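You operate a simulated robot arm through the tools that you are given. There is no shell and no other tool. Be economical: measure what you need, move in short steps, check, and stop when the job is done.

You run a simulated robot arm. Do the job below in one go: nothing can be reset, and whatever is moved stays where it is left.

JOB
Put things in order on the top of the small table. At the end: the white spray can from the top of the small table stands where the purple metal bottle stood; the purple metal bottle from the top of the small table stands where the beige scuffed tap grip stood; the clear storage jar stands on top of the white sheet pack (marked "SINGLE"); the beige scuffed tap grip stands where the clear storage jar stood; whatever was shut is shut again. Leave all else as you found it, and nothing knocked over.

The check looks at the end state, three seconds after you hand in, the way a careful person would. Anything else that was tipped, shoved, dropped, spilled or broken makes it a failure. Flat cloth is picked up by pressing the open fingertips on it (5 to 10 N) and closing them slowly along it; thin cloth reads only 2 to 8 mm in the jaws.

ROBOT AND FRAMES
A 7-joint arm with a two-finger parallel gripper, fixed in place. Base frame: the origin is at the foot of the arm, x ahead of it, y to its left, z up; the work surface is at about z = 0. Units: m, rad, N and s.
With the tool pointing down near the work surface it reaches from about 0.24 to 0.62 m from the base axis. Its first joint turns from -1.152 to 1.152 rad. Payload 2.6 kg.
The tool frame sits at the grasp point between the pads (the TCP): z along the fingers, y along the line on which they close. The tips reach 0.03 m beyond it. The gripper opens to 0.094 m. The fingers are 0.028 m wide and 0.01 m thick; the gripper's body (0.05 by 0.096 m) begins 0.055 m behind the TCP.
Orientation is that of the tool frame in the base frame, as [roll, pitch, yaw] about the fixed x, y, z axes, in that order (R = Rz(yaw) Ry(pitch) Rx(roll)). With the fingers straight down and closing along the base's y, the tool's x points along the base's -x, its y along +y and its z along -z.

CONTROLS
- The arm moves only by the tool drive_tool. Its argument "deltas" is one flat list of numbers, 7 for each row, row after row: the turn, a rotation vector about the tool's x, y, z in rad, then the shift along the tool's x, y, z in m, then the closure, from 0 (fully open) to 1 (shut). In form: [wx, wy, wz, tx, ty, tz, gripper, wx, wy, wz, tx, ty, tz, gripper, ...]. A call has 1 to 10 rows; each row is the pose to reach, as a shift and turn from the pose commanded when the call began, along the tool's axes at that moment. A row lasts 0.2 s, in which the tool goes at most 0.05 m and 0.15 rad; a call with a longer step from one row to the next is refused whole, and so is a gripper value outside its range. A pose out of reach is approached as far as the arm can. The call stops where the force on the tool passes 40 N (or 10 N more than at its start, if that is more) or the arm is blocked; 0.2 s more then pass. The fingers move at their own pace (about 0.072 m/s each) and stop on an object; they squeeze with about 28 N. The grip force told is the motor's: it shows also when the fingers shut on nothing. Time passes only in rows, and 0.2 s behind the last, so rows that repeat a pose let the fingers close. The reply holds the time, the measured pose of the TCP, the force on the tool along the base axes, the opening and the grip force, in the units named above and with some noise, with the torque about the TCP (base axes, N m) and any sound that the robot's microphone picked up.
- Cameras (640 x 400 px; columns grow to the right, rows downward): "scene" is fixed at [0.0369, 0.4391, 0.5623]; the picture's right is [-0.87, -0.49, 0.00], its down [-0.31, 0.56, -0.76] and it looks along [0.37, -0.67, -0.64] (base axes); focal length 248 px, centre (320, 200). "wrist" rides on the gripper at [0.076, 0.014, -0.102] in the tool frame; the picture's right is [-0.18, 0.98, 0.00], its down [-0.75, -0.14, -0.64] and it looks along [-0.63, -0.12, 0.77] (tool axes); focal length 243 px, centre (320, 200). There is no depth. A picture from a camera that has moved, and an enlarged one, comes with that camera's place and axes in the base frame and with its lens. The place of the scene camera against the robot may be out by one fixed shift of up to 0.025 m in any direction.
- grab_frame(camera): a new picture of that camera. No time passes.
- zoom(camera, box): a new picture of the part [left, top, right, bottom] of that camera's present view, enlarged. No time passes.
- finish_job(): hands the job in; it is judged then, once.

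Go step by step. Nothing tells you positions but the pictures and the camera data: compare them with the known pose of the tool, close in by small moves and look again before you grip or let go. The budget is 120 turns and 84 pictures, counting those below and the enlarged ones. Unless the task says otherwise, let go and move clear before handing in, and close with one line.

The tools are called after "Emit:" by a JSON object that holds its "method" and its "body". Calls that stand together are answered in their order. drive_tool: Moves the arm, as the interface text tells. Its arguments: {"type":"object","properties":{"deltas":{"type":"array","items":{"type":"number"}}},"required":["deltas"]} The other tools are called the same way: grab_frame (camera) takes a picture; zoom (camera, box) takes an enlarged picture of a part of a camera's view; finish_job () hands the job in.

At the start:

```text
time: 0.0
position: [0.3781, 0.0179, 0.3846]
orientation: [3.141, 0.0, -3.14]
contact_force: [-0.6, -0.5, 0.9]
wrist_torque: [0.04, 0.0, 0.02]
gripper_width: 0.0938
grasp_force: 0.1
```

scene: 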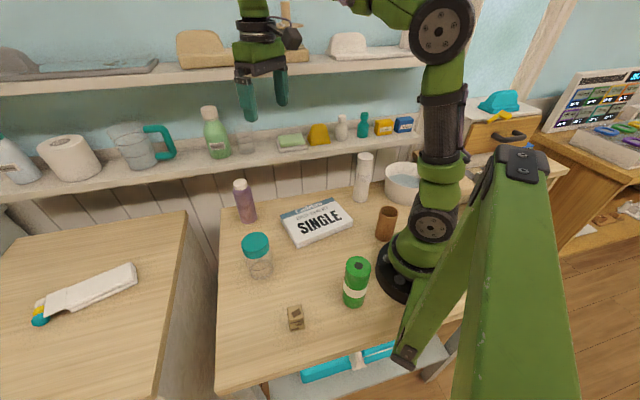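
wrist: 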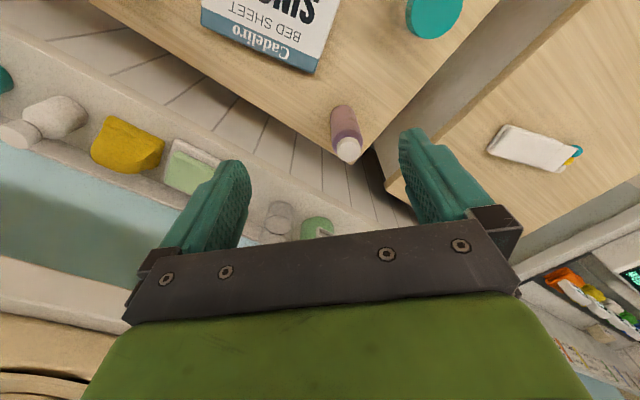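

I see the small table with the tap grip, jar, purple bottle, sheet pack and white spray can. I'll take enlarged views first to locate them more accurately.

Emit:
{"method": "zoom", "body": {"camera": "scene", "box": [215, 160, 375, 260]}}

Emit:
{"method": "zoom", "body": {"camera": "scene", "box": [215, 240, 375, 340]}}

Emit:
{"method": "zoom", "body": {"camera": "scene", "box": [320, 140, 480, 240]}}

```text
4.00 times, centred on (295, 210) of scene
camera zoom: at [0.0369, 0.4391, 0.5623], right [-0.87, -0.49, 0.0], down [-0.31, 0.56, -0.76], along [0.37, -0.67, -0.64], focal length 991 px, centre (420, 160)
```

zoom: 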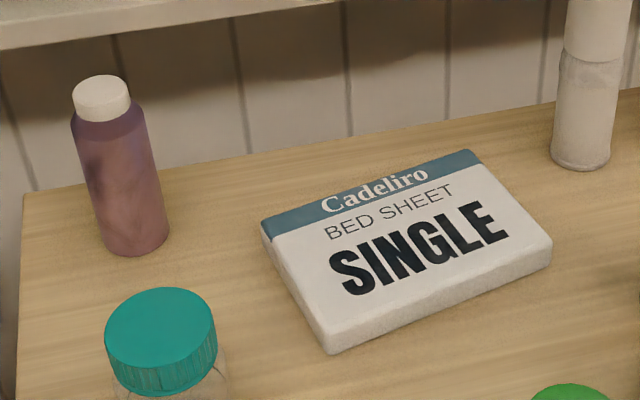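

```text
4.00 times, centred on (295, 290) of scene
camera zoom: at [0.0369, 0.4391, 0.5623], right [-0.87, -0.49, 0.0], down [-0.31, 0.56, -0.76], along [0.37, -0.67, -0.64], focal length 991 px, centre (420, -160)
```

zoom: 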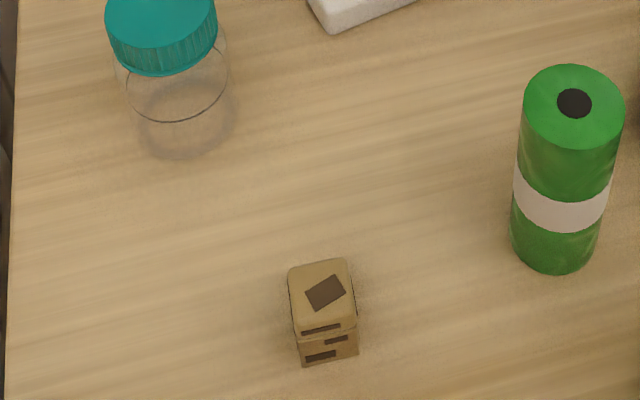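

```text
4.00 times, centred on (400, 190) of scene
camera zoom: at [0.0369, 0.4391, 0.5623], right [-0.87, -0.49, 0.0], down [-0.31, 0.56, -0.76], along [0.37, -0.67, -0.64], focal length 991 px, centre (0, 240)
```

zoom: 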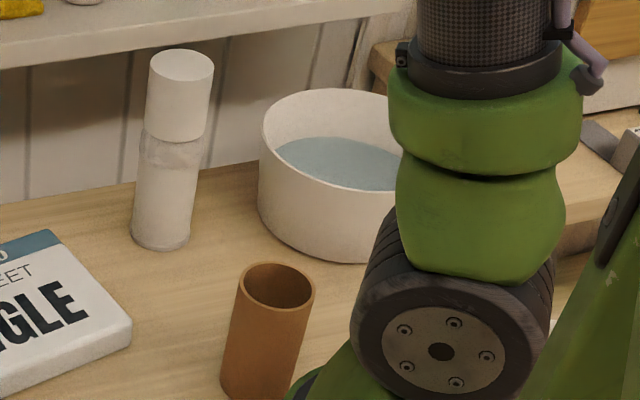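

The wrist view puts the jar near (0.342, 0.163) and the purple bottle near (0.485, 0.043), which suggests a small scene-camera shift. I'll move above the jar and look again.

Emit:
{"method": "drive_tool", "body": {"deltas": [0, 0, 0, 0.007, 0.029, 0.022, 0, 0, 0, 0, 0.014, 0.058, 0.044, 0, 0, 0, 0, 0.021, 0.087, 0.066, 0, 0, 0, 0, 0.028, 0.116, 0.088, 0, 0, 0, 0, 0.036, 0.147, 0.11, 0, 0, 0, 0, 0.036, 0.147, 0.135, 0]}}

Emit:
{"method": "grab_frame", "body": {"camera": "wrist"}}

```text
time: 1.4
position: [0.3435, 0.1651, 0.2484]
orientation: [3.141, 0.0, -3.139]
contact_force: [-0.4, 0.8, -0.3]
wrist_torque: [-0.03, -0.05, -0.01]
gripper_width: 0.0939
grasp_force: 0.1
```

```text
78 pictures are left
camera wrist: at [0.2661, 0.1782, 0.3522], right [0.18, 0.98, 0.0], down [0.75, -0.14, 0.64], along [0.63, -0.12, -0.77], focal length 243 px, centre (320, 200)
```

wrist: 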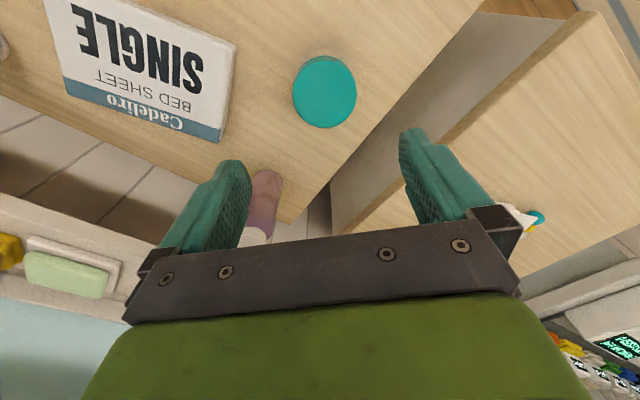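

The lid sits nearly under the tool, at about (0.338, 0.168) with its top near z≈0.1. I'll lower to z≈0.16 and check by parallax.

Emit:
{"method": "drive_tool", "body": {"deltas": [0, 0, 0, 0.003, 0.001, 0.045, 0, 0, 0, 0, 0.005, 0.003, 0.083, 0]}}

Emit:
{"method": "grab_frame", "body": {"camera": "wrist"}}

Emit:
{"method": "grab_frame", "body": {"camera": "scene"}}

```text
time: 2.0
position: [0.337, 0.1651, 0.1663]
orientation: [-3.141, 0.0, 3.141]
contact_force: [-0.8, 0.3, 0.2]
wrist_torque: [0.04, -0.02, -0.03]
gripper_width: 0.0942
grasp_force: 0.1
```

```text
77 pictures are left
camera wrist: at [0.261, 0.1794, 0.2694], right [0.18, 0.98, 0.0], down [0.75, -0.14, 0.64], along [0.63, -0.12, -0.77], focal length 243 px, centre (320, 200)
```

wrist: 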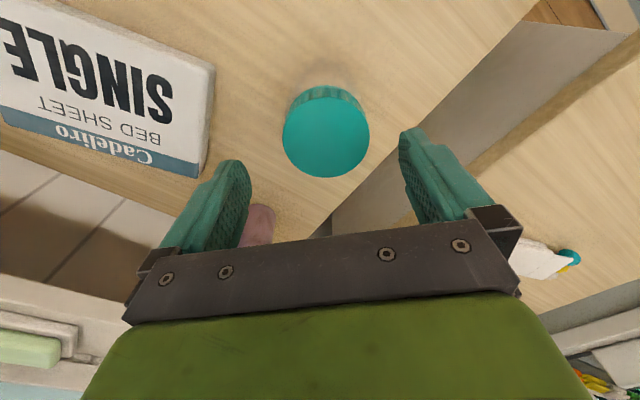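

```text
76 pictures are left
```

scene: 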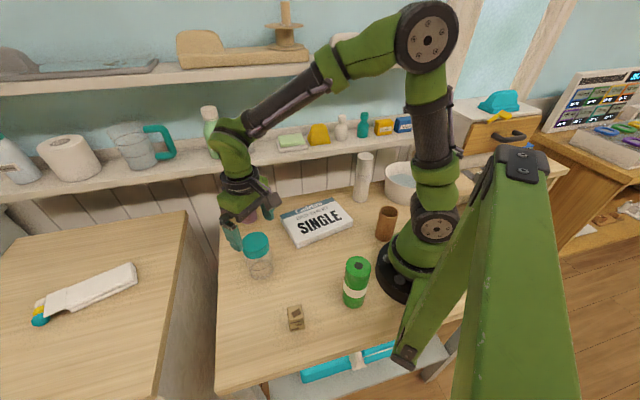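

By parallax the jar's lid is centred at about (0.331, 0.170), with its top at z≈0.12. I'll align and lower to z≈0.08, then check before closing.

Emit:
{"method": "drive_tool", "body": {"deltas": [0, 0, 0, 0.006, 0.005, 0.0, 0, 0, 0, 0, 0.006, 0.005, 0.03, 0, 0, 0, 0, 0.006, 0.005, 0.06, 0, 0, 0, 0, 0.006, 0.005, 0.086, 0]}}

Emit:
{"method": "grab_frame", "body": {"camera": "wrist"}}

Emit:
{"method": "zoom", "body": {"camera": "scene", "box": [180, 180, 340, 280]}}

```text
time: 3.0
position: [0.3304, 0.1712, 0.0803]
orientation: [-3.141, 0.0, 3.141]
contact_force: [0.5, 0.2, -0.7]
wrist_torque: [-0.04, -0.03, 0.01]
gripper_width: 0.0941
grasp_force: 0.1
```

```text
75 pictures are left
camera wrist: at [0.2538, 0.1861, 0.1831], right [0.18, 0.98, 0.0], down [0.75, -0.14, 0.64], along [0.63, -0.12, -0.77], focal length 243 px, centre (320, 200)
```

wrist: 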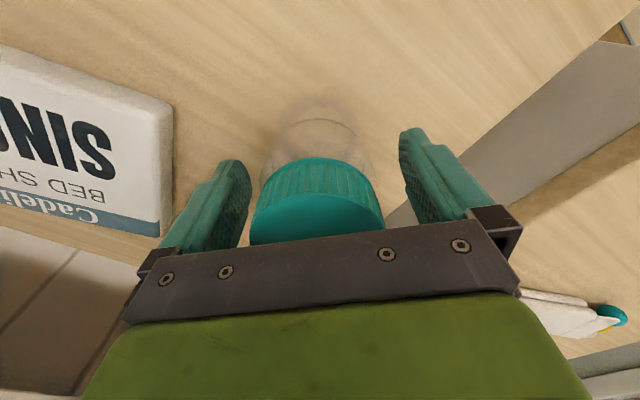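

```text
4.00 times, centred on (260, 230) of scene
camera zoom: at [0.0369, 0.4391, 0.5623], right [-0.87, -0.49, 0.0], down [-0.31, 0.56, -0.76], along [0.37, -0.67, -0.64], focal length 991 px, centre (560, 80)
```

zoom: 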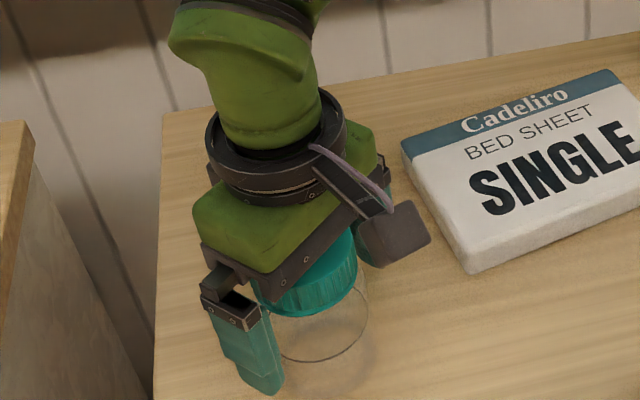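

The jar sits between the fingers, roughly centred. Closing gently now.

Emit:
{"method": "drive_tool", "body": {"deltas": [0, 0, 0, 0, 0, 0, 0.3, 0, 0, 0, 0, 0, 0, 0.4, 0, 0, 0, 0, 0, 0, 0.6, 0, 0, 0, 0, 0, 0, 0.8, 0, 0, 0, 0, 0, 0, 0.8]}}

```text
time: 4.2
position: [0.3299, 0.1721, 0.0805]
orientation: [-3.141, 0.001, -3.141]
contact_force: [0.1, 0.2, -0.1]
wrist_torque: [0.01, 0.04, -0.01]
gripper_width: 0.0668
grasp_force: 28.5
```

Gripped at 0.067 m. I'll lift a little and check that the whole jar comes up.

Emit:
{"method": "drive_tool", "body": {"deltas": [0, 0, 0, 0, 0, -0.01, 0.8, 0, 0, 0, 0, 0, -0.03, 0.8, 0, 0, 0, 0, 0, -0.055, 0.8, 0, 0, 0, 0, 0, -0.08, 0.8, 0, 0, 0, 0, 0, -0.09, 0.8]}}

Emit:
{"method": "zoom", "body": {"camera": "scene", "box": [180, 160, 372, 280]}}

Emit:
{"method": "grab_frame", "body": {"camera": "wrist"}}

```text
time: 5.4
position: [0.3296, 0.173, 0.1684]
orientation: [-3.141, 0.0, 3.141]
contact_force: [0.9, 0.7, -0.3]
wrist_torque: [0.0, 0.0, -0.01]
gripper_width: 0.0668
grasp_force: 28.0
```

```text
3.33 times, centred on (276, 220) of scene
camera zoom: at [0.0369, 0.4391, 0.5623], right [-0.87, -0.49, 0.0], down [-0.31, 0.56, -0.76], along [0.37, -0.67, -0.64], focal length 826 px, centre (467, 133)
```

zoom: 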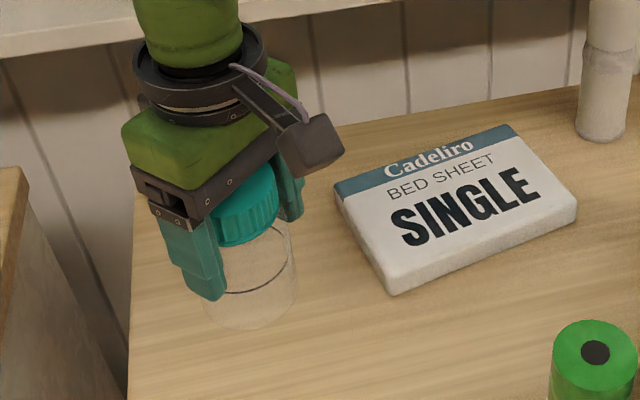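

```text
72 pictures are left
camera wrist: at [0.2532, 0.1867, 0.2721], right [0.18, 0.98, 0.0], down [0.75, -0.14, 0.64], along [0.63, -0.12, -0.77], focal length 243 px, centre (320, 200)
```

wrist: 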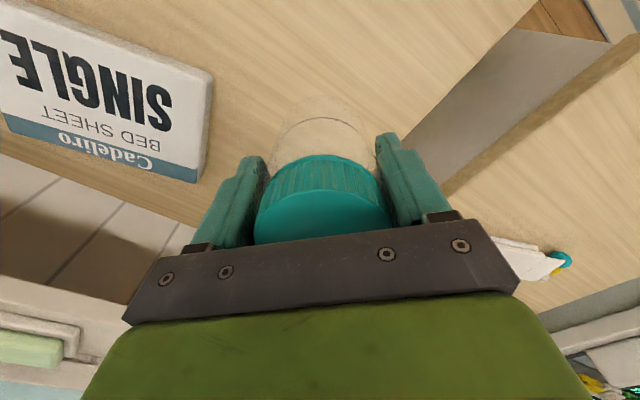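

The whole jar is up. I'll carry it above the pack's centre, near (0.295, -0.04).

Emit:
{"method": "drive_tool", "body": {"deltas": [0, 0, 0, 0.002, -0.013, 0, 0.8, 0, 0, 0, 0.007, -0.04, 0, 0.8, 0, 0, 0, 0.014, -0.08, 0, 0.8, 0, 0, 0, 0.021, -0.12, 0, 0.8, 0, 0, 0, 0.028, -0.16, 0, 0.8, 0, 0, 0, 0.033, -0.195, 0, 0.8, 0, 0, 0, 0.035, -0.213, 0, 0.8, 0, 0, 0, 0.035, -0.213, 0, 0.8]}}

Emit:
{"method": "grab_frame", "body": {"camera": "wrist"}}

Emit:
{"method": "grab_frame", "body": {"camera": "scene"}}

```text
time: 7.2
position: [0.2936, -0.0411, 0.1704]
orientation: [-3.14, 0.001, 3.142]
contact_force: [0.3, 0.8, 0.1]
wrist_torque: [0.02, 0.02, 0.0]
gripper_width: 0.0667
grasp_force: 28.1
```

```text
71 pictures are left
camera wrist: at [0.2179, -0.0267, 0.2729], right [0.18, 0.98, 0.0], down [0.75, -0.14, 0.64], along [0.63, -0.12, -0.77], focal length 243 px, centre (320, 200)
```

wrist: 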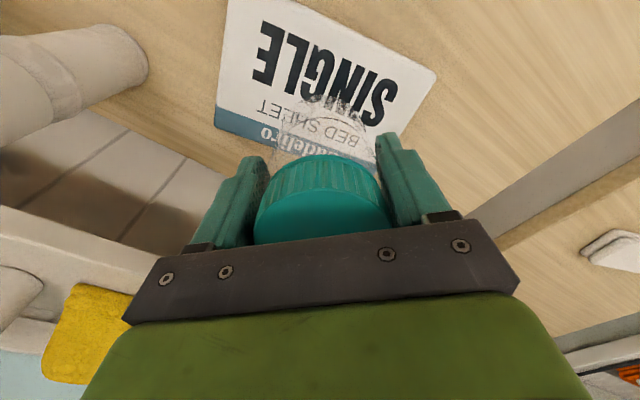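

```text
70 pictures are left
```

scene: 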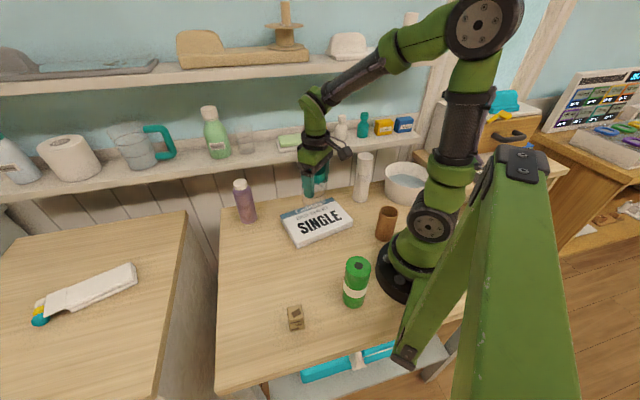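

The pack's centre is about (0.285, -0.040), and the jar is almost above it. I'll shift 9 mm and lower to just above the pack.

Emit:
{"method": "drive_tool", "body": {"deltas": [0, 0, 0, 0.009, 0.001, 0, 0.8, 0, 0, 0, 0.009, 0.001, 0.02, 0.8, 0, 0, 0, 0.009, 0.001, 0.045, 0.8, 0, 0, 0, 0.009, 0.001, 0.05, 0.8]}}

Emit:
{"method": "zoom", "body": {"camera": "scene", "box": [260, 150, 388, 250]}}

```text
time: 8.2
position: [0.2865, -0.0386, 0.1206]
orientation: [3.141, 0.0, -3.141]
contact_force: [0.6, 0.6, -0.9]
wrist_torque: [0.01, 0.0, 0.01]
gripper_width: 0.0667
grasp_force: 28.1
```

```text
4.00 times, centred on (324, 200) of scene
camera zoom: at [0.0369, 0.4391, 0.5623], right [-0.87, -0.49, 0.0], down [-0.31, 0.56, -0.76], along [0.37, -0.67, -0.64], focal length 991 px, centre (304, 200)
```

zoom: 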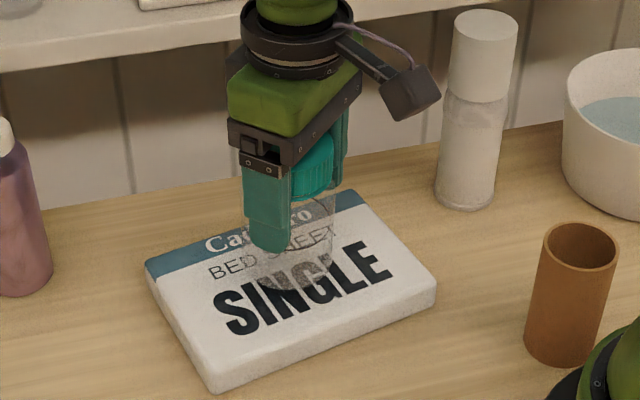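

The jar hovers over the pack's middle. I'll lower in small steps and watch the force.

Emit:
{"method": "drive_tool", "body": {"deltas": [0, 0, 0, 0, 0, 0.003, 0.8, 0, 0, 0, 0, 0, 0.006, 0.8]}}

Emit:
{"method": "drive_tool", "body": {"deltas": [0, 0, 0, 0, 0, 0.003, 0.8]}}

Emit:
{"method": "drive_tool", "body": {"deltas": [0, 0, 0, 0, 0, 0.002, 0.8]}}

```text
time: 8.8
position: [0.2874, -0.0391, 0.1147]
orientation: [-3.141, 0.0, 3.141]
contact_force: [0.8, 0.0, -1.4]
wrist_torque: [-0.03, 0.0, 0.01]
gripper_width: 0.0665
grasp_force: 28.0
```

```text
time: 9.2
position: [0.2863, -0.0382, 0.1126]
orientation: [-3.142, 0.0, 3.14]
contact_force: [0.4, 0.2, -1.3]
wrist_torque: [0.03, -0.02, 0.02]
gripper_width: 0.0669
grasp_force: 28.2
```

```text
time: 9.6
position: [0.2867, -0.0375, 0.1097]
orientation: [3.14, -0.001, 3.14]
contact_force: [-1.2, 0.1, 4.4]
wrist_torque: [-0.02, 0.16, 0.0]
gripper_width: 0.0667
grasp_force: 28.2
```

Contact reads 4.4 N, so the jar rests on the pack. I'll open gently.

Emit:
{"method": "drive_tool", "body": {"deltas": [0, 0, 0, 0, 0, 0, 0.25, 0, 0, 0, 0, 0, 0, 0.15, 0, 0, 0, 0, 0, 0, 0.05, 0, 0, 0, 0, 0, 0, 0]}}

Emit:
{"method": "grab_frame", "body": {"camera": "wrist"}}

```text
time: 10.6
position: [0.2871, -0.0393, 0.1097]
orientation: [-3.14, 0.001, 3.141]
contact_force: [-0.7, 0.2, 0.1]
wrist_torque: [-0.03, -0.01, 0.01]
gripper_width: 0.0939
grasp_force: 0.2
```

```text
68 pictures are left
camera wrist: at [0.2105, -0.0254, 0.213], right [0.18, 0.98, 0.0], down [0.75, -0.14, 0.64], along [0.63, -0.12, -0.77], focal length 243 px, centre (320, 200)
```

wrist: 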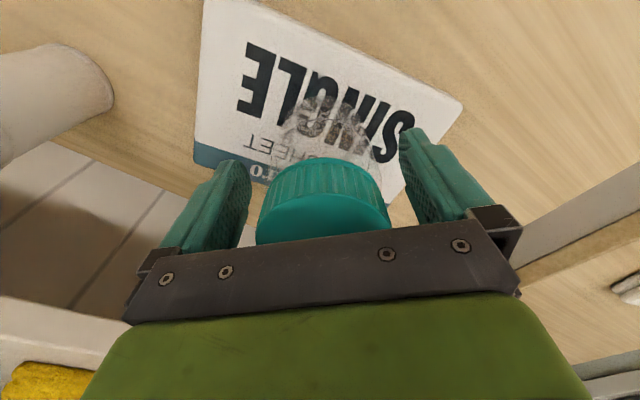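

The jar stands on the pack and is free of the fingers. I'll rise straight up and then go above the tap grip, near (0.18, 0.25).

Emit:
{"method": "drive_tool", "body": {"deltas": [0, 0, 0, 0, 0, -0.01, 0, 0, 0, 0, 0, 0, -0.045, 0, 0, 0, 0, 0, 0, -0.09, 0, 0, 0, 0, 0, 0, -0.12, 0, 0, 0, 0, 0.015, 0.04, -0.12, 0, 0, 0, 0, 0.03, 0.085, -0.12, 0, 0, 0, 0, 0.045, 0.13, -0.12, 0, 0, 0, 0, 0.06, 0.175, -0.12, 0, 0, 0, 0, 0.075, 0.22, -0.12, 0]}}

Emit:
{"method": "grab_frame", "body": {"camera": "wrist"}}

Emit:
{"method": "grab_frame", "body": {"camera": "scene"}}

```text
time: 12.6
position: [0.213, 0.1827, 0.2302]
orientation: [-3.14, -0.001, 3.139]
contact_force: [0.5, -0.5, 0.5]
wrist_torque: [-0.01, 0.01, -0.03]
gripper_width: 0.094
grasp_force: 0.2
```

```text
67 pictures are left
camera wrist: at [0.1363, 0.1968, 0.3326], right [0.19, 0.98, 0.0], down [0.75, -0.14, 0.64], along [0.63, -0.12, -0.77], focal length 243 px, centre (320, 200)
```

wrist: 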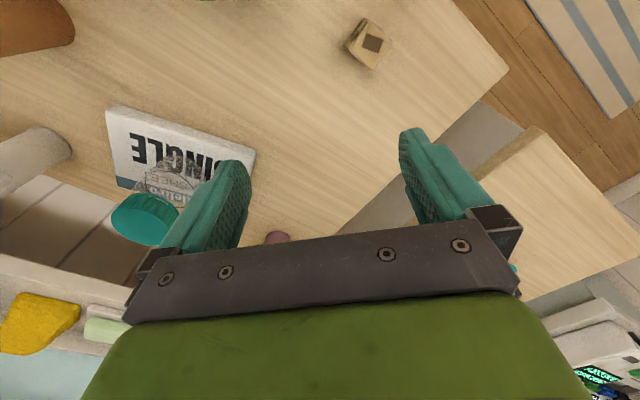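

```text
66 pictures are left
```

scene: 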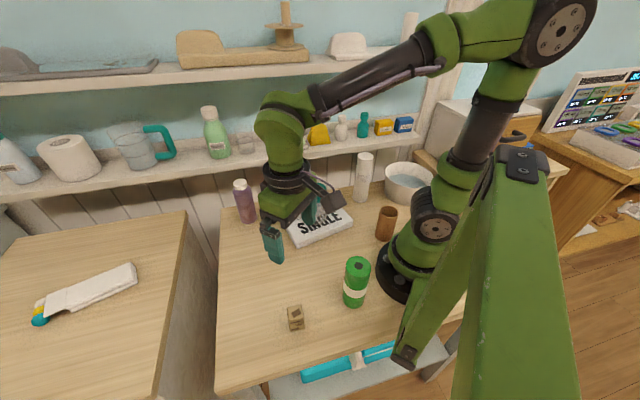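

The tap grip is near (0.182, 0.239). I'll move above it and lower to z≈0.15.

Emit:
{"method": "drive_tool", "body": {"deltas": [0, 0, 0, 0.015, 0.028, 0.02, 0, 0, 0, 0, 0.031, 0.056, 0.04, 0, 0, 0, 0, 0.031, 0.056, 0.08, 0]}}

Emit:
{"method": "grab_frame", "body": {"camera": "wrist"}}

Emit:
{"method": "zoom", "body": {"camera": "wrist", "box": [260, 40, 420, 160]}}

```text
time: 13.4
position: [0.1807, 0.2387, 0.1484]
orientation: [3.142, -0.001, 3.141]
contact_force: [-0.1, 0.2, 1.0]
wrist_torque: [0.0, 0.01, -0.03]
gripper_width: 0.094
grasp_force: 0.0
```

```text
65 pictures are left
camera wrist: at [0.1043, 0.2516, 0.2526], right [0.18, 0.98, 0.0], down [0.75, -0.14, 0.64], along [0.63, -0.12, -0.77], focal length 243 px, centre (320, 200)
```

wrist: 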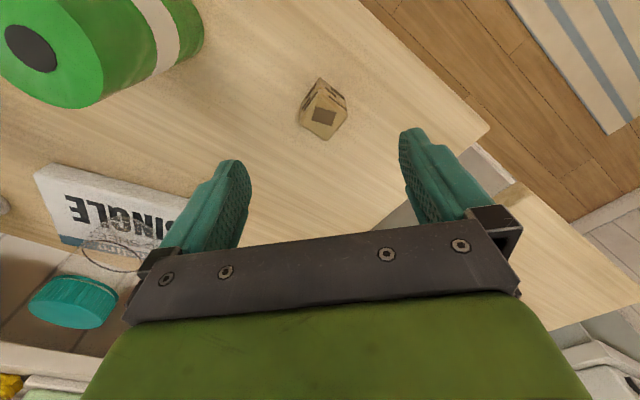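

```text
3.33 times, centred on (340, 100) of wrist
camera zoom: at [0.1043, 0.2516, 0.2526], right [0.18, 0.98, 0.0], down [0.75, -0.14, 0.64], along [0.63, -0.12, -0.77], focal length 809 px, centre (253, 533)
```

zoom: 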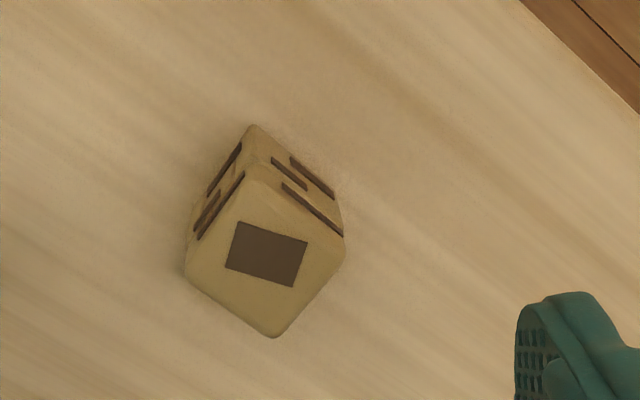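

The grip is a cube about 0.033 m wide and 0.035 m high, centred at about (0.187, 0.239), with its faces turned about 42°. I'll turn the tool -0.733 rad to match, then lower part way.

Emit:
{"method": "drive_tool", "body": {"deltas": [0, 0, -0.147, -0.006, 0, 0, 0, 0, 0, -0.294, -0.006, 0, 0, 0, 0, 0, -0.441, -0.006, 0, 0.015, 0, 0, 0, -0.588, -0.006, 0, 0.035, 0, 0, 0, -0.733, -0.006, 0, 0.055, 0]}}

Emit:
{"method": "grab_frame", "body": {"camera": "wrist"}}

Emit:
{"method": "zoom", "body": {"camera": "scene", "box": [215, 220, 375, 340]}}

```text
time: 14.6
position: [0.1861, 0.238, 0.0937]
orientation: [3.14, 0.0, -2.406]
contact_force: [1.1, -0.2, 0.5]
wrist_torque: [-0.01, -0.03, 0.01]
gripper_width: 0.094
grasp_force: 0.0
```

```text
63 pictures are left
camera wrist: at [0.1195, 0.1954, 0.1975], right [-0.52, 0.85, 0.0], down [0.65, 0.4, 0.64], along [0.55, 0.34, -0.77], focal length 243 px, centre (320, 200)
```

wrist: 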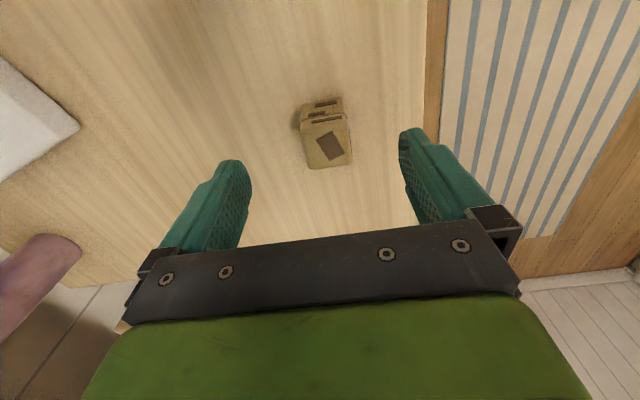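

```text
3.33 times, centred on (295, 280) of scene
camera zoom: at [0.0369, 0.4391, 0.5623], right [-0.87, -0.49, 0.0], down [-0.31, 0.56, -0.76], along [0.37, -0.67, -0.64], focal length 826 px, centre (403, -67)
```

zoom: 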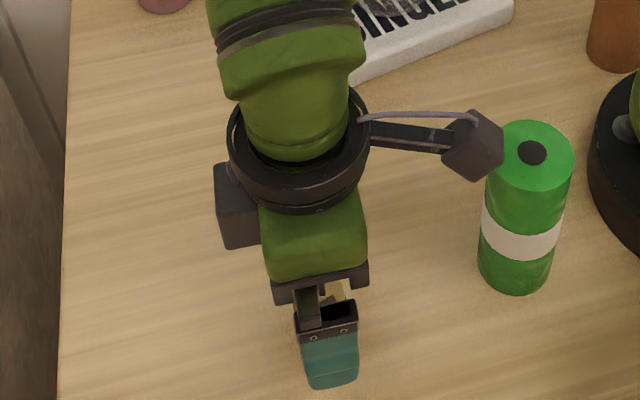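

The grip is centred between the fingers, and the camera housing clears the green can by about 2 cm. I'll lower to z≈0.036.

Emit:
{"method": "drive_tool", "body": {"deltas": [0, 0, 0, -0.003, 0.0, 0.02, 0, 0, 0, 0, -0.003, 0.0, 0.04, 0, 0, 0, 0, -0.003, 0.0, 0.057, 0]}}

Emit:
{"method": "grab_frame", "body": {"camera": "wrist"}}

Emit:
{"method": "zoom", "body": {"camera": "scene", "box": [215, 220, 375, 340]}}

```text
time: 15.4
position: [0.1897, 0.2399, 0.0371]
orientation: [3.141, 0.0, -2.411]
contact_force: [0.1, 0.2, -0.5]
wrist_torque: [-0.05, 0.05, -0.02]
gripper_width: 0.094
grasp_force: 0.2
```

```text
61 pictures are left
camera wrist: at [0.1228, 0.198, 0.1399], right [-0.52, 0.85, 0.0], down [0.65, 0.4, 0.64], along [0.55, 0.33, -0.77], focal length 243 px, centre (320, 200)
```

wrist: 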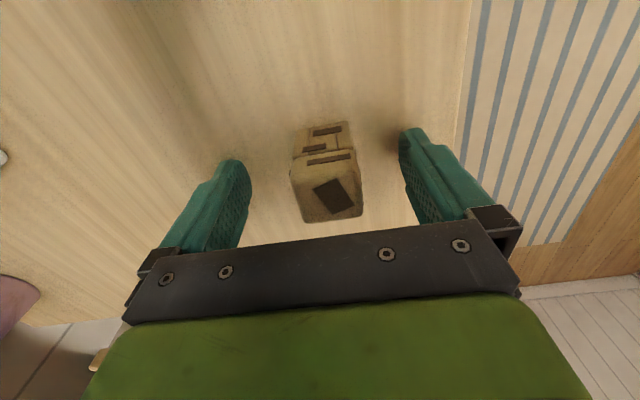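

```text
3.33 times, centred on (295, 280) of scene
camera zoom: at [0.0369, 0.4391, 0.5623], right [-0.87, -0.49, 0.0], down [-0.31, 0.56, -0.76], along [0.37, -0.67, -0.64], focal length 826 px, centre (403, -67)
```

zoom: 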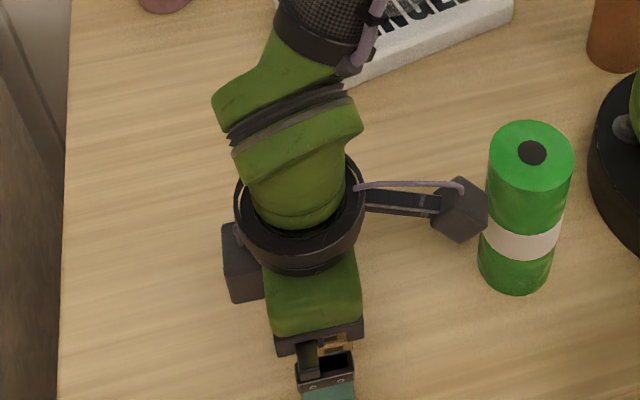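

The cube lies about 5 mm to one side of the tool's centre, near (0.187, 0.242). I'll shift over and close gently.

Emit:
{"method": "drive_tool", "body": {"deltas": [0, 0, 0, 0, 0.004, 0.0, 0.2, 0, 0, 0, 0, 0.004, 0, 0.45, 0, 0, 0, 0, 0.004, 0, 0.6, 0, 0, 0, 0, 0.004, 0, 0.7, 0, 0, 0, 0, 0.004, 0, 0.8, 0, 0, 0, 0, 0.004, 0, 0.8]}}

Emit:
{"method": "grab_frame", "body": {"camera": "wrist"}}

```text
time: 16.8
position: [0.1872, 0.241, 0.0365]
orientation: [3.141, -0.001, -2.408]
contact_force: [-0.4, -0.4, 0.1]
wrist_torque: [0.02, -0.02, 0.01]
gripper_width: 0.0357
grasp_force: 27.8
```

```text
59 pictures are left
camera wrist: at [0.1207, 0.2007, 0.1402], right [-0.52, 0.85, 0.0], down [0.65, 0.4, 0.64], along [0.55, 0.33, -0.77], focal length 243 px, centre (320, 200)
```

wrist: 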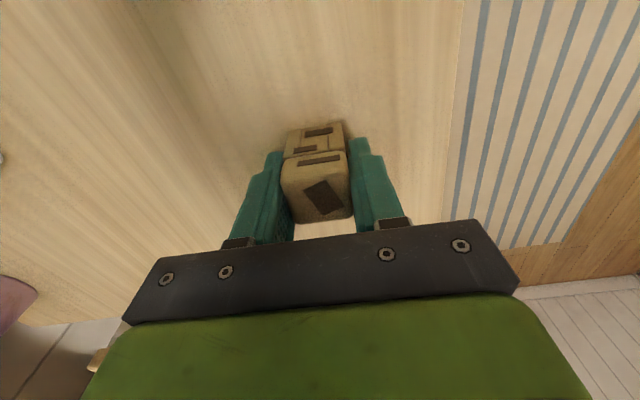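

The cube is held, and its original place was (0.187, 0.241). I'll lift it and carry it to the jar's old place, near (0.334, 0.171).

Emit:
{"method": "drive_tool", "body": {"deltas": [0, 0, 0, 0, 0, -0.015, 0.8, 0, 0, 0, 0, 0, -0.04, 0.8, 0, 0, 0, 0, 0, -0.07, 0.8, 0, 0, 0, -0.01, -0.025, -0.08, 0.8, 0, 0, 0, -0.025, -0.06, -0.08, 0.8, 0, 0, 0, -0.04, -0.1, -0.08, 0.8, 0, 0, 0, -0.055, -0.13, -0.08, 0.8, 0, 0, 0, -0.062, -0.15, -0.08, 0.8, 0, 0, 0, -0.062, -0.15, -0.06, 0.8, 0, 0, 0, -0.062, -0.15, -0.04, 0.8]}}

Emit:
{"method": "grab_frame", "body": {"camera": "scene"}}

Emit:
{"method": "zoom", "body": {"camera": "scene", "box": [215, 240, 375, 340]}}

```text
time: 19.0
position: [0.3323, 0.1707, 0.0764]
orientation: [-3.141, -0.001, -2.409]
contact_force: [0.0, -0.3, -0.6]
wrist_torque: [0.01, -0.04, -0.02]
gripper_width: 0.0355
grasp_force: 27.4
```

```text
58 pictures are left
```

scene: 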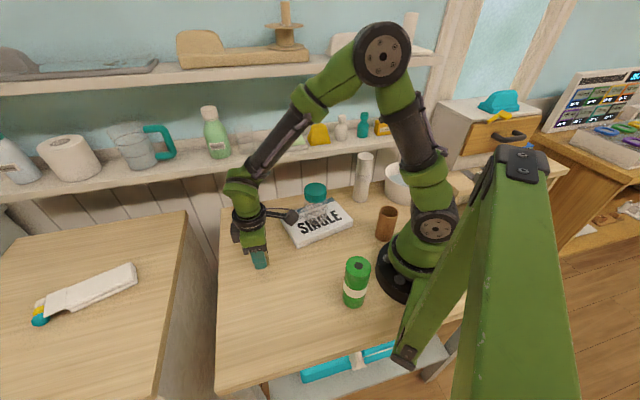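

```text
4.00 times, centred on (295, 290) of scene
camera zoom: at [0.0369, 0.4391, 0.5623], right [-0.87, -0.49, 0.0], down [-0.31, 0.56, -0.76], along [0.37, -0.67, -0.64], focal length 991 px, centre (420, -160)
```

zoom: 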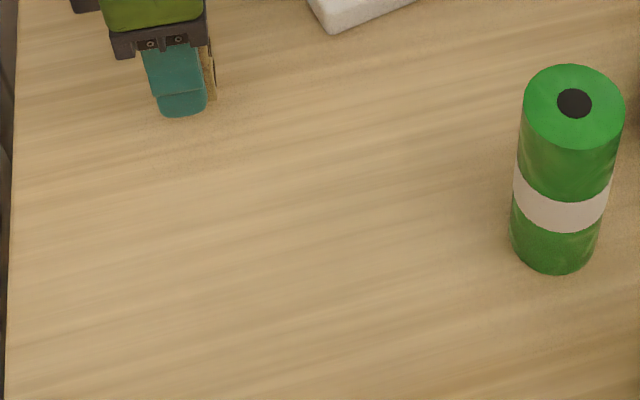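

Over the jar's old place. I'll lower to just above the table and then make contact.

Emit:
{"method": "drive_tool", "body": {"deltas": [0, 0, 0, -0.001, 0.0, 0.02, 0.8, 0, 0, 0, -0.001, 0, 0.034, 0.8, 0, 0, 0, -0.001, 0, 0.037, 0.8]}}

Emit:
{"method": "drive_tool", "body": {"deltas": [0, 0, 0, 0, 0.0, 0.002, 0.8]}}

```text
time: 19.8
position: [0.3337, 0.1719, 0.0399]
orientation: [-3.141, 0.0, -2.409]
contact_force: [-0.2, 0.7, -0.3]
wrist_torque: [0.06, 0.02, -0.02]
gripper_width: 0.0355
grasp_force: 27.8
```

```text
time: 20.2
position: [0.3343, 0.1731, 0.0382]
orientation: [3.141, 0.0, -2.41]
contact_force: [-0.5, -0.5, -0.5]
wrist_torque: [0.03, -0.02, -0.04]
gripper_width: 0.0354
grasp_force: 28.0
```

Emit:
{"method": "drive_tool", "body": {"deltas": [0, 0, 0, 0, 0.0, 0.0015, 0.8]}}

Emit:
{"method": "zoom", "body": {"camera": "scene", "box": [215, 240, 375, 340]}}

```text
time: 20.6
position: [0.3346, 0.1732, 0.0356]
orientation: [3.142, -0.001, -2.408]
contact_force: [-0.1, 0.0, -0.4]
wrist_torque: [-0.02, 0.0, -0.02]
gripper_width: 0.0353
grasp_force: 28.2
```

```text
4.00 times, centred on (295, 290) of scene
camera zoom: at [0.0369, 0.4391, 0.5623], right [-0.87, -0.49, 0.0], down [-0.31, 0.56, -0.76], along [0.37, -0.67, -0.64], focal length 991 px, centre (420, -160)
```

zoom: 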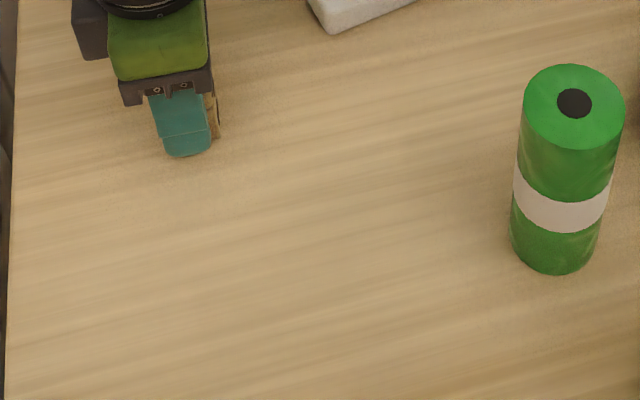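

No contact force yet, so I'll go down another millimetre or so.

Emit:
{"method": "drive_tool", "body": {"deltas": [0, 0, 0, 0, 0.0, 0.001, 0.8]}}

Emit:
{"method": "drive_tool", "body": {"deltas": [0, 0, 0, 0, 0.0, 0.001, 0.8]}}

```text
time: 21.0
position: [0.335, 0.1741, 0.0363]
orientation: [-3.141, 0.001, -2.409]
contact_force: [-2.8, -0.8, 11.6]
wrist_torque: [-0.09, 0.17, 0.01]
gripper_width: 0.0356
grasp_force: 28.3
```

```text
time: 21.4
position: [0.3339, 0.1722, 0.0359]
orientation: [-3.141, 0.001, -2.408]
contact_force: [-7.4, -0.4, 24.4]
wrist_torque: [0.02, 0.08, -0.01]
gripper_width: 0.0358
grasp_force: 28.1
```

Firm contact. I'll back off 1.5 mm and then release.

Emit:
{"method": "drive_tool", "body": {"deltas": [0, 0, 0, 0, 0.0, -0.0016, 0.8, 0, 0, 0, 0, 0.0, -0.0016, 0.6, 0, 0, 0, 0, 0, -0.0016, 0.5, 0, 0, 0, 0, 0, -0.0016, 0.3, 0, 0, 0, 0, 0, -0.0016, 0.1, 0, 0, 0, 0, 0, -0.0016, 0]}}

Emit:
{"method": "drive_tool", "body": {"deltas": [0, 0, 0, 0, 0.0, -0.02, 0, 0, 0, 0, 0, 0.0, -0.06, 0, 0, 0, 0, 0, 0, -0.1, 0, 0, 0, 0, 0, 0, -0.14, 0]}}

Emit:
{"method": "zoom", "body": {"camera": "scene", "box": [215, 240, 375, 340]}}

Emit:
{"method": "grab_frame", "body": {"camera": "wrist"}}

```text
time: 22.8
position: [0.3346, 0.1723, 0.0368]
orientation: [-3.141, 0.0, -2.409]
contact_force: [-0.3, -0.5, 0.0]
wrist_torque: [-0.01, 0.03, -0.03]
gripper_width: 0.094
grasp_force: 0.0
```

```text
time: 23.8
position: [0.3332, 0.1723, 0.179]
orientation: [3.141, 0.0, -2.41]
contact_force: [-0.2, 1.1, 0.3]
wrist_torque: [0.01, 0.01, -0.02]
gripper_width: 0.0942
grasp_force: 0.0
```

```text
4.00 times, centred on (295, 290) of scene
camera zoom: at [0.0369, 0.4391, 0.5623], right [-0.87, -0.49, 0.0], down [-0.31, 0.56, -0.76], along [0.37, -0.67, -0.64], focal length 991 px, centre (420, -160)
```

zoom: 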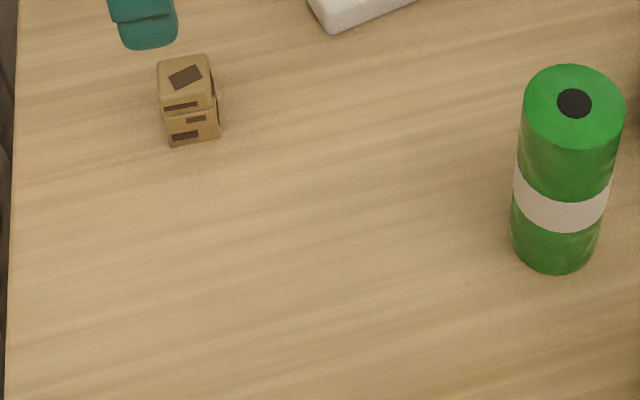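

```text
54 pictures are left
camera wrist: at [0.2671, 0.1319, 0.2825], right [-0.52, 0.85, 0.0], down [0.65, 0.4, 0.64], along [0.55, 0.33, -0.77], focal length 243 px, centre (320, 200)
```

wrist: 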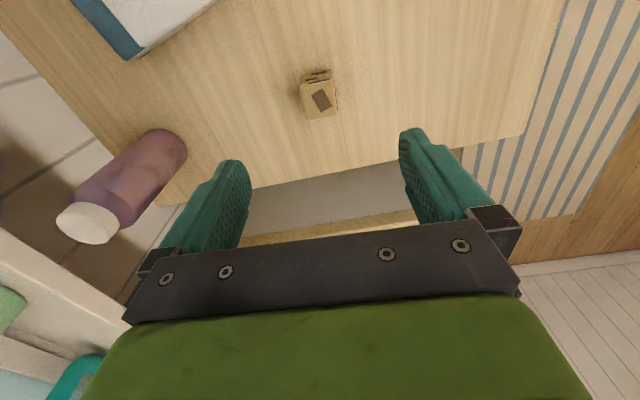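

The tap grip stands within about 5 mm of the jar's old place. Next is the purple bottle: I'll rise, turn the tool back, and look at the bottle and the shelf edge near it.

Emit:
{"method": "drive_tool", "body": {"deltas": [0, 0, 0.125, 0.002, -0.02, -0.04, 0, 0, 0, 0.25, 0.004, -0.045, -0.08, 0, 0, 0, 0.375, 0.006, -0.07, -0.11, 0, 0, 0, 0.5, 0.008, -0.095, -0.14, 0, 0, 0, 0.625, 0.01, -0.12, -0.15, 0, 0, 0, 0.733, 0.01, -0.141, -0.15, 0]}}

Emit:
{"method": "grab_frame", "body": {"camera": "wrist"}}

Emit:
{"method": "grab_frame", "body": {"camera": "scene"}}

```text
time: 25.2
position: [0.421, 0.0607, 0.3282]
orientation: [3.142, 0.0, 3.139]
contact_force: [-0.1, 0.6, -0.1]
wrist_torque: [0.0, -0.03, -0.02]
gripper_width: 0.094
grasp_force: 0.0
```

```text
53 pictures are left
camera wrist: at [0.3442, 0.0755, 0.4313], right [0.19, 0.98, 0.0], down [0.75, -0.14, 0.64], along [0.63, -0.12, -0.77], focal length 243 px, centre (320, 200)
```

wrist: 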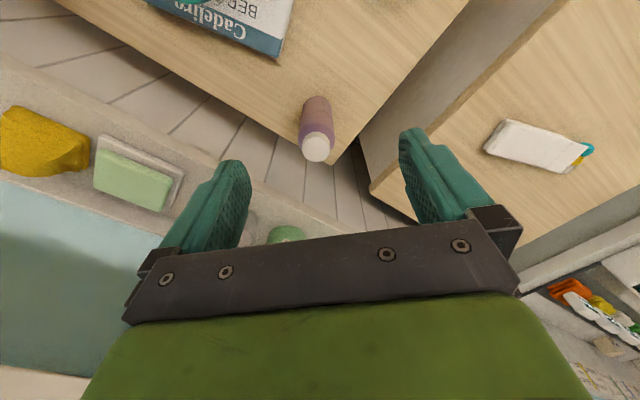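

```text
52 pictures are left
```

scene: 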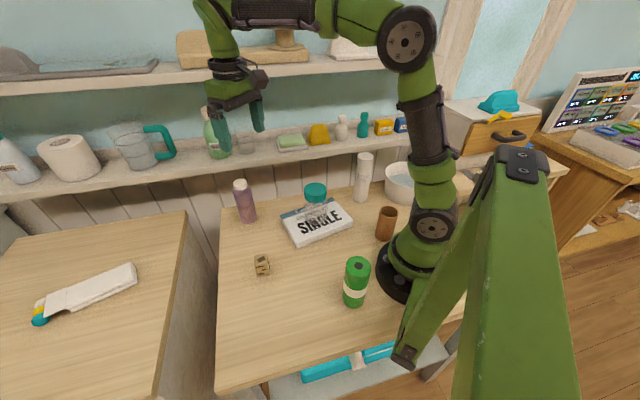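

The bottle is near (0.498, 0.043) and about 0.125 m tall. The shelf is low and well behind it. I'll go above the bottle at z≈0.2.

Emit:
{"method": "drive_tool", "body": {"deltas": [0, 0, 0, -0.025, -0.006, 0.03, 0, 0, 0, 0, -0.05, -0.012, 0.06, 0, 0, 0, 0, -0.074, -0.018, 0.09, 0, 0, 0, 0, -0.074, -0.018, 0.125, 0]}}

Emit:
{"method": "grab_frame", "body": {"camera": "wrist"}}

```text
time: 26.2
position: [0.4942, 0.0456, 0.2018]
orientation: [3.141, 0.001, -3.141]
contact_force: [0.9, -0.6, 1.0]
wrist_torque: [-0.01, 0.0, 0.01]
gripper_width: 0.094
grasp_force: 0.1
```

```text
51 pictures are left
camera wrist: at [0.4177, 0.0589, 0.3052], right [0.18, 0.98, 0.0], down [0.75, -0.14, 0.64], along [0.63, -0.12, -0.77], focal length 243 px, centre (320, 200)
```

wrist: 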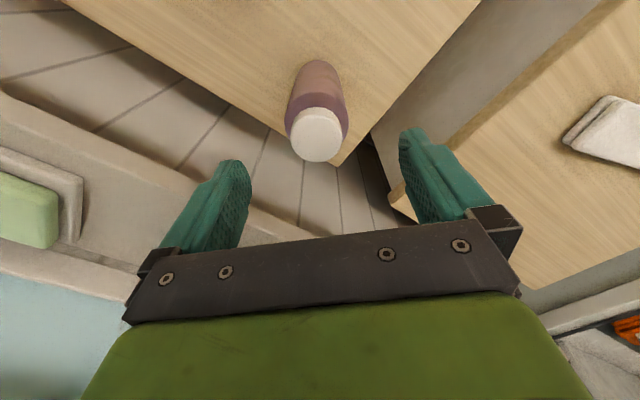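

The bottle's centre is about (0.498, 0.042). I'll lower around it to z≈0.10 and check against the scene view.

Emit:
{"method": "drive_tool", "body": {"deltas": [0, 0, 0, -0.004, -0.0035, 0.0, 0, 0, 0, 0, -0.004, -0.0035, 0.035, 0, 0, 0, 0, -0.004, -0.0035, 0.07, 0, 0, 0, 0, -0.004, -0.0035, 0.1, 0]}}

Emit:
{"method": "grab_frame", "body": {"camera": "wrist"}}

Emit:
{"method": "zoom", "body": {"camera": "scene", "box": [180, 140, 308, 240]}}

```text
time: 27.2
position: [0.4988, 0.0388, 0.1009]
orientation: [-3.141, 0.0, 3.141]
contact_force: [-0.4, -0.3, 1.1]
wrist_torque: [0.01, 0.0, 0.03]
gripper_width: 0.0941
grasp_force: 0.1
```

```text
50 pictures are left
camera wrist: at [0.4227, 0.0533, 0.2044], right [0.18, 0.98, 0.0], down [0.75, -0.14, 0.64], along [0.63, -0.12, -0.77], focal length 243 px, centre (320, 200)
```

wrist: 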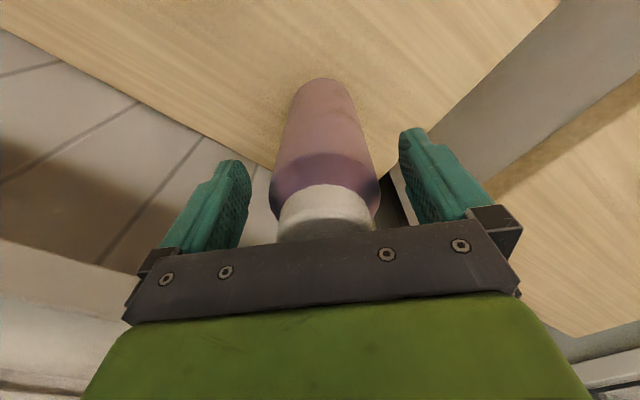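

```text
4.00 times, centred on (244, 190) of scene
camera zoom: at [0.0369, 0.4391, 0.5623], right [-0.87, -0.49, 0.0], down [-0.31, 0.56, -0.76], along [0.37, -0.67, -0.64], focal length 991 px, centre (624, 240)
```

zoom: 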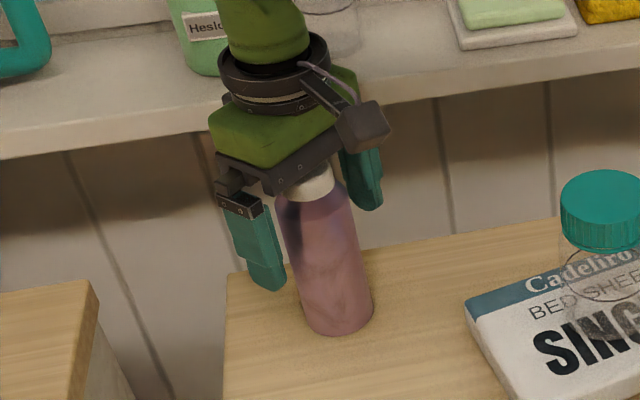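

The bottle is centred between the fingers. I'll lower another 12 mm and close.

Emit:
{"method": "drive_tool", "body": {"deltas": [0, 0, 0, 0, 0, 0.006, 0, 0, 0, 0, 0, 0, 0.012, 0, 0, 0, 0, 0, 0, 0.012, 0.2, 0, 0, 0, 0, 0, 0.012, 0.35, 0, 0, 0, 0, 0, 0.012, 0.5, 0, 0, 0, 0, 0, 0.012, 0.65, 0, 0, 0, 0, 0, 0.012, 0.8, 0, 0, 0, 0, 0, 0.012, 0.8]}}

```text
time: 29.0
position: [0.4992, 0.039, 0.09]
orientation: [3.141, 0.002, 3.141]
contact_force: [-0.7, 3.7, 10.9]
wrist_torque: [0.16, -0.03, 0.04]
gripper_width: 0.0524
grasp_force: 28.0
```

It is gripped at 0.052 m, but there is 11 N upward on the tool. I'll look before lifting.

Emit:
{"method": "zoom", "body": {"camera": "scene", "box": [180, 140, 308, 240]}}

Emit:
{"method": "grab_frame", "body": {"camera": "wrist"}}

```text
4.00 times, centred on (244, 190) of scene
camera zoom: at [0.0368, 0.4391, 0.5623], right [-0.87, -0.49, 0.0], down [-0.31, 0.56, -0.76], along [0.37, -0.67, -0.64], focal length 991 px, centre (624, 240)
```

zoom: 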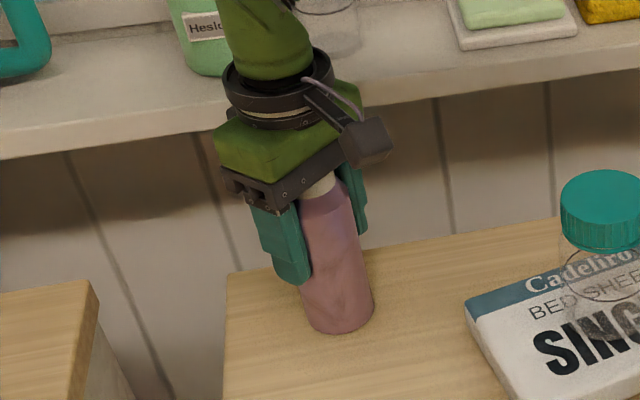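

```text
47 pictures are left
camera wrist: at [0.4224, 0.0535, 0.1931], right [0.18, 0.98, 0.0], down [0.75, -0.14, 0.64], along [0.63, -0.12, -0.77], focal length 243 px, centre (320, 200)
```

wrist: 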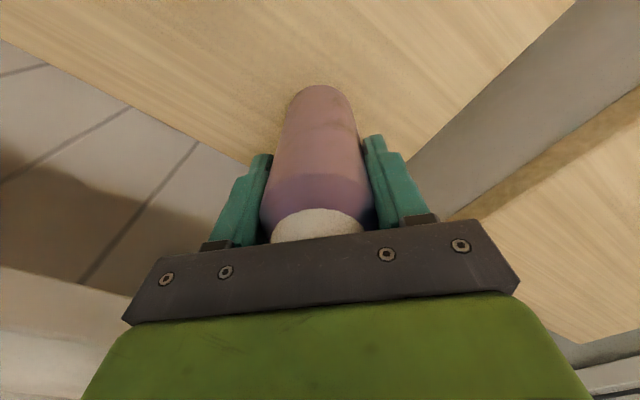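

The grip looks sound, and the pressure is probably the cap against the palm. I'll lift gently and check the forces.

Emit:
{"method": "drive_tool", "body": {"deltas": [0, 0, 0, 0, 0, -0.002, 0.8, 0, 0, 0, 0, 0, -0.005, 0.8, 0, 0, 0, 0, 0, -0.015, 0.8, 0, 0, 0, 0, 0, -0.03, 0.8, 0, 0, 0, 0, 0, -0.05, 0.8]}}

Emit:
{"method": "zoom", "body": {"camera": "scene", "box": [180, 140, 308, 240]}}

```text
time: 30.2
position: [0.4974, 0.0394, 0.1381]
orientation: [-3.139, 0.0, -3.141]
contact_force: [0.1, -0.2, -1.0]
wrist_torque: [0.01, 0.01, 0.02]
gripper_width: 0.052
grasp_force: 27.4
```

```text
4.00 times, centred on (244, 190) of scene
camera zoom: at [0.0369, 0.4391, 0.5623], right [-0.87, -0.49, 0.0], down [-0.31, 0.56, -0.76], along [0.37, -0.67, -0.64], focal length 991 px, centre (624, 240)
```

zoom: 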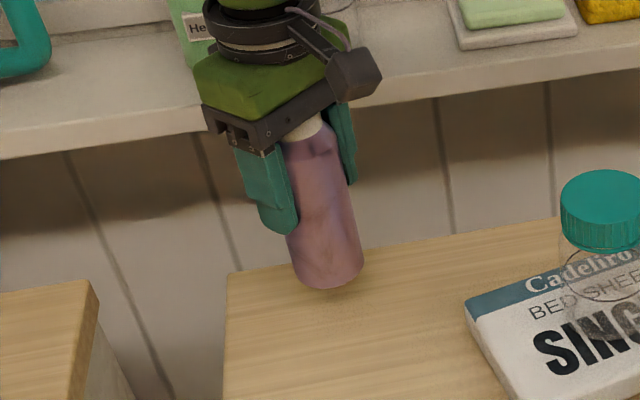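

The bottle is held upright. I'll carry it high to the tap grip's old place (0.187, 0.241), turning the tool as before.

Emit:
{"method": "drive_tool", "body": {"deltas": [0, 0, 0, 0, 0, -0.03, 0.8, 0, 0, -0.05, 0.01, 0.0065, -0.06, 0.8, 0, 0, -0.14, 0.045, 0.029, -0.06, 0.8, 0, 0, -0.23, 0.085, 0.055, -0.06, 0.8, 0, 0, -0.32, 0.125, 0.081, -0.06, 0.8, 0, 0, -0.41, 0.165, 0.107, -0.06, 0.8, 0, 0, -0.5, 0.205, 0.133, -0.06, 0.8, 0, 0, -0.59, 0.245, 0.159, -0.06, 0.8, 0, 0, -0.68, 0.285, 0.185, -0.06, 0.8, 0, 0, -0.733, 0.31, 0.202, -0.06, 0.8]}}

Emit:
{"method": "grab_frame", "body": {"camera": "wrist"}}

Emit:
{"method": "grab_frame", "body": {"camera": "scene"}}

```text
time: 32.4
position: [0.188, 0.2412, 0.1984]
orientation: [3.141, 0.0, -2.409]
contact_force: [-0.3, 1.3, -0.3]
wrist_torque: [-0.04, 0.0, 0.01]
gripper_width: 0.0513
grasp_force: 28.3
```

```text
45 pictures are left
camera wrist: at [0.1207, 0.2006, 0.3021], right [-0.52, 0.85, 0.0], down [0.65, 0.4, 0.64], along [0.55, 0.33, -0.77], focal length 243 px, centre (320, 200)
```

wrist: 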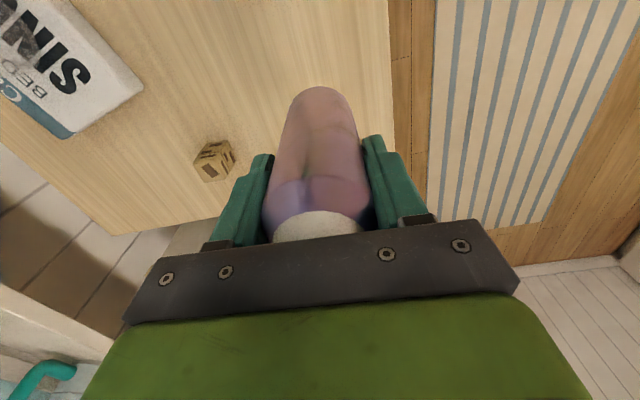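

```text
44 pictures are left
```

scene: 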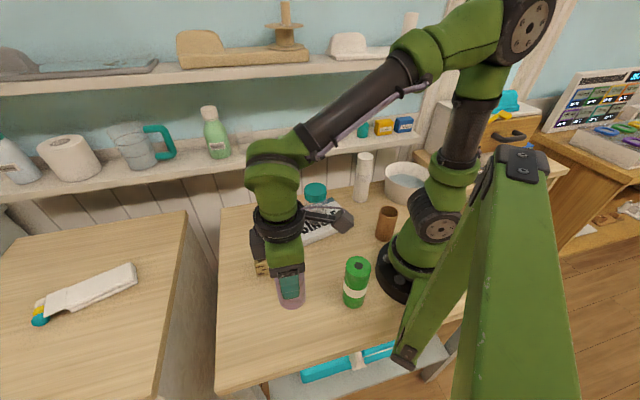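

I'm above the target. I'll lower to about 6 mm above the table, then in fine steps.

Emit:
{"method": "drive_tool", "body": {"deltas": [0, 0, 0, 0, 0, 0.03, 0.8, 0, 0, 0, 0, 0, 0.06, 0.8, 0, 0, 0, 0, 0, 0.085, 0.8, 0, 0, 0, 0, 0, 0.1, 0.8]}}

Emit:
{"method": "drive_tool", "body": {"deltas": [0, 0, 0, 0, 0, 0.003, 0.8]}}

Emit:
{"method": "drive_tool", "body": {"deltas": [0, 0, 0, 0, 0, 0.002, 0.8]}}

Emit:
{"method": "zoom", "body": {"camera": "scene", "box": [215, 240, 375, 340]}}

```text
time: 33.4
position: [0.1882, 0.24, 0.0987]
orientation: [-3.141, 0.001, -2.408]
contact_force: [0.6, -0.4, -0.8]
wrist_torque: [-0.01, -0.03, 0.02]
gripper_width: 0.0512
grasp_force: 28.4
```

```text
time: 33.8
position: [0.1884, 0.2408, 0.0957]
orientation: [-3.141, 0.001, -2.41]
contact_force: [0.2, -0.2, -0.9]
wrist_torque: [-0.02, 0.03, -0.03]
gripper_width: 0.0513
grasp_force: 28.2
```

```text
time: 34.2
position: [0.1882, 0.2409, 0.0936]
orientation: [3.14, 0.0, -2.409]
contact_force: [-0.5, 0.2, -0.9]
wrist_torque: [-0.01, -0.02, 0.03]
gripper_width: 0.0513
grasp_force: 27.7
```

```text
4.00 times, centred on (295, 290) of scene
camera zoom: at [0.0369, 0.4391, 0.5623], right [-0.87, -0.49, 0.0], down [-0.31, 0.56, -0.76], along [0.37, -0.67, -0.64], focal length 991 px, centre (420, -160)
```

zoom: 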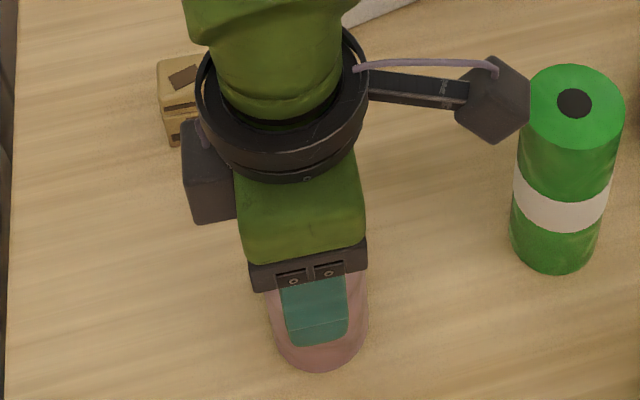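

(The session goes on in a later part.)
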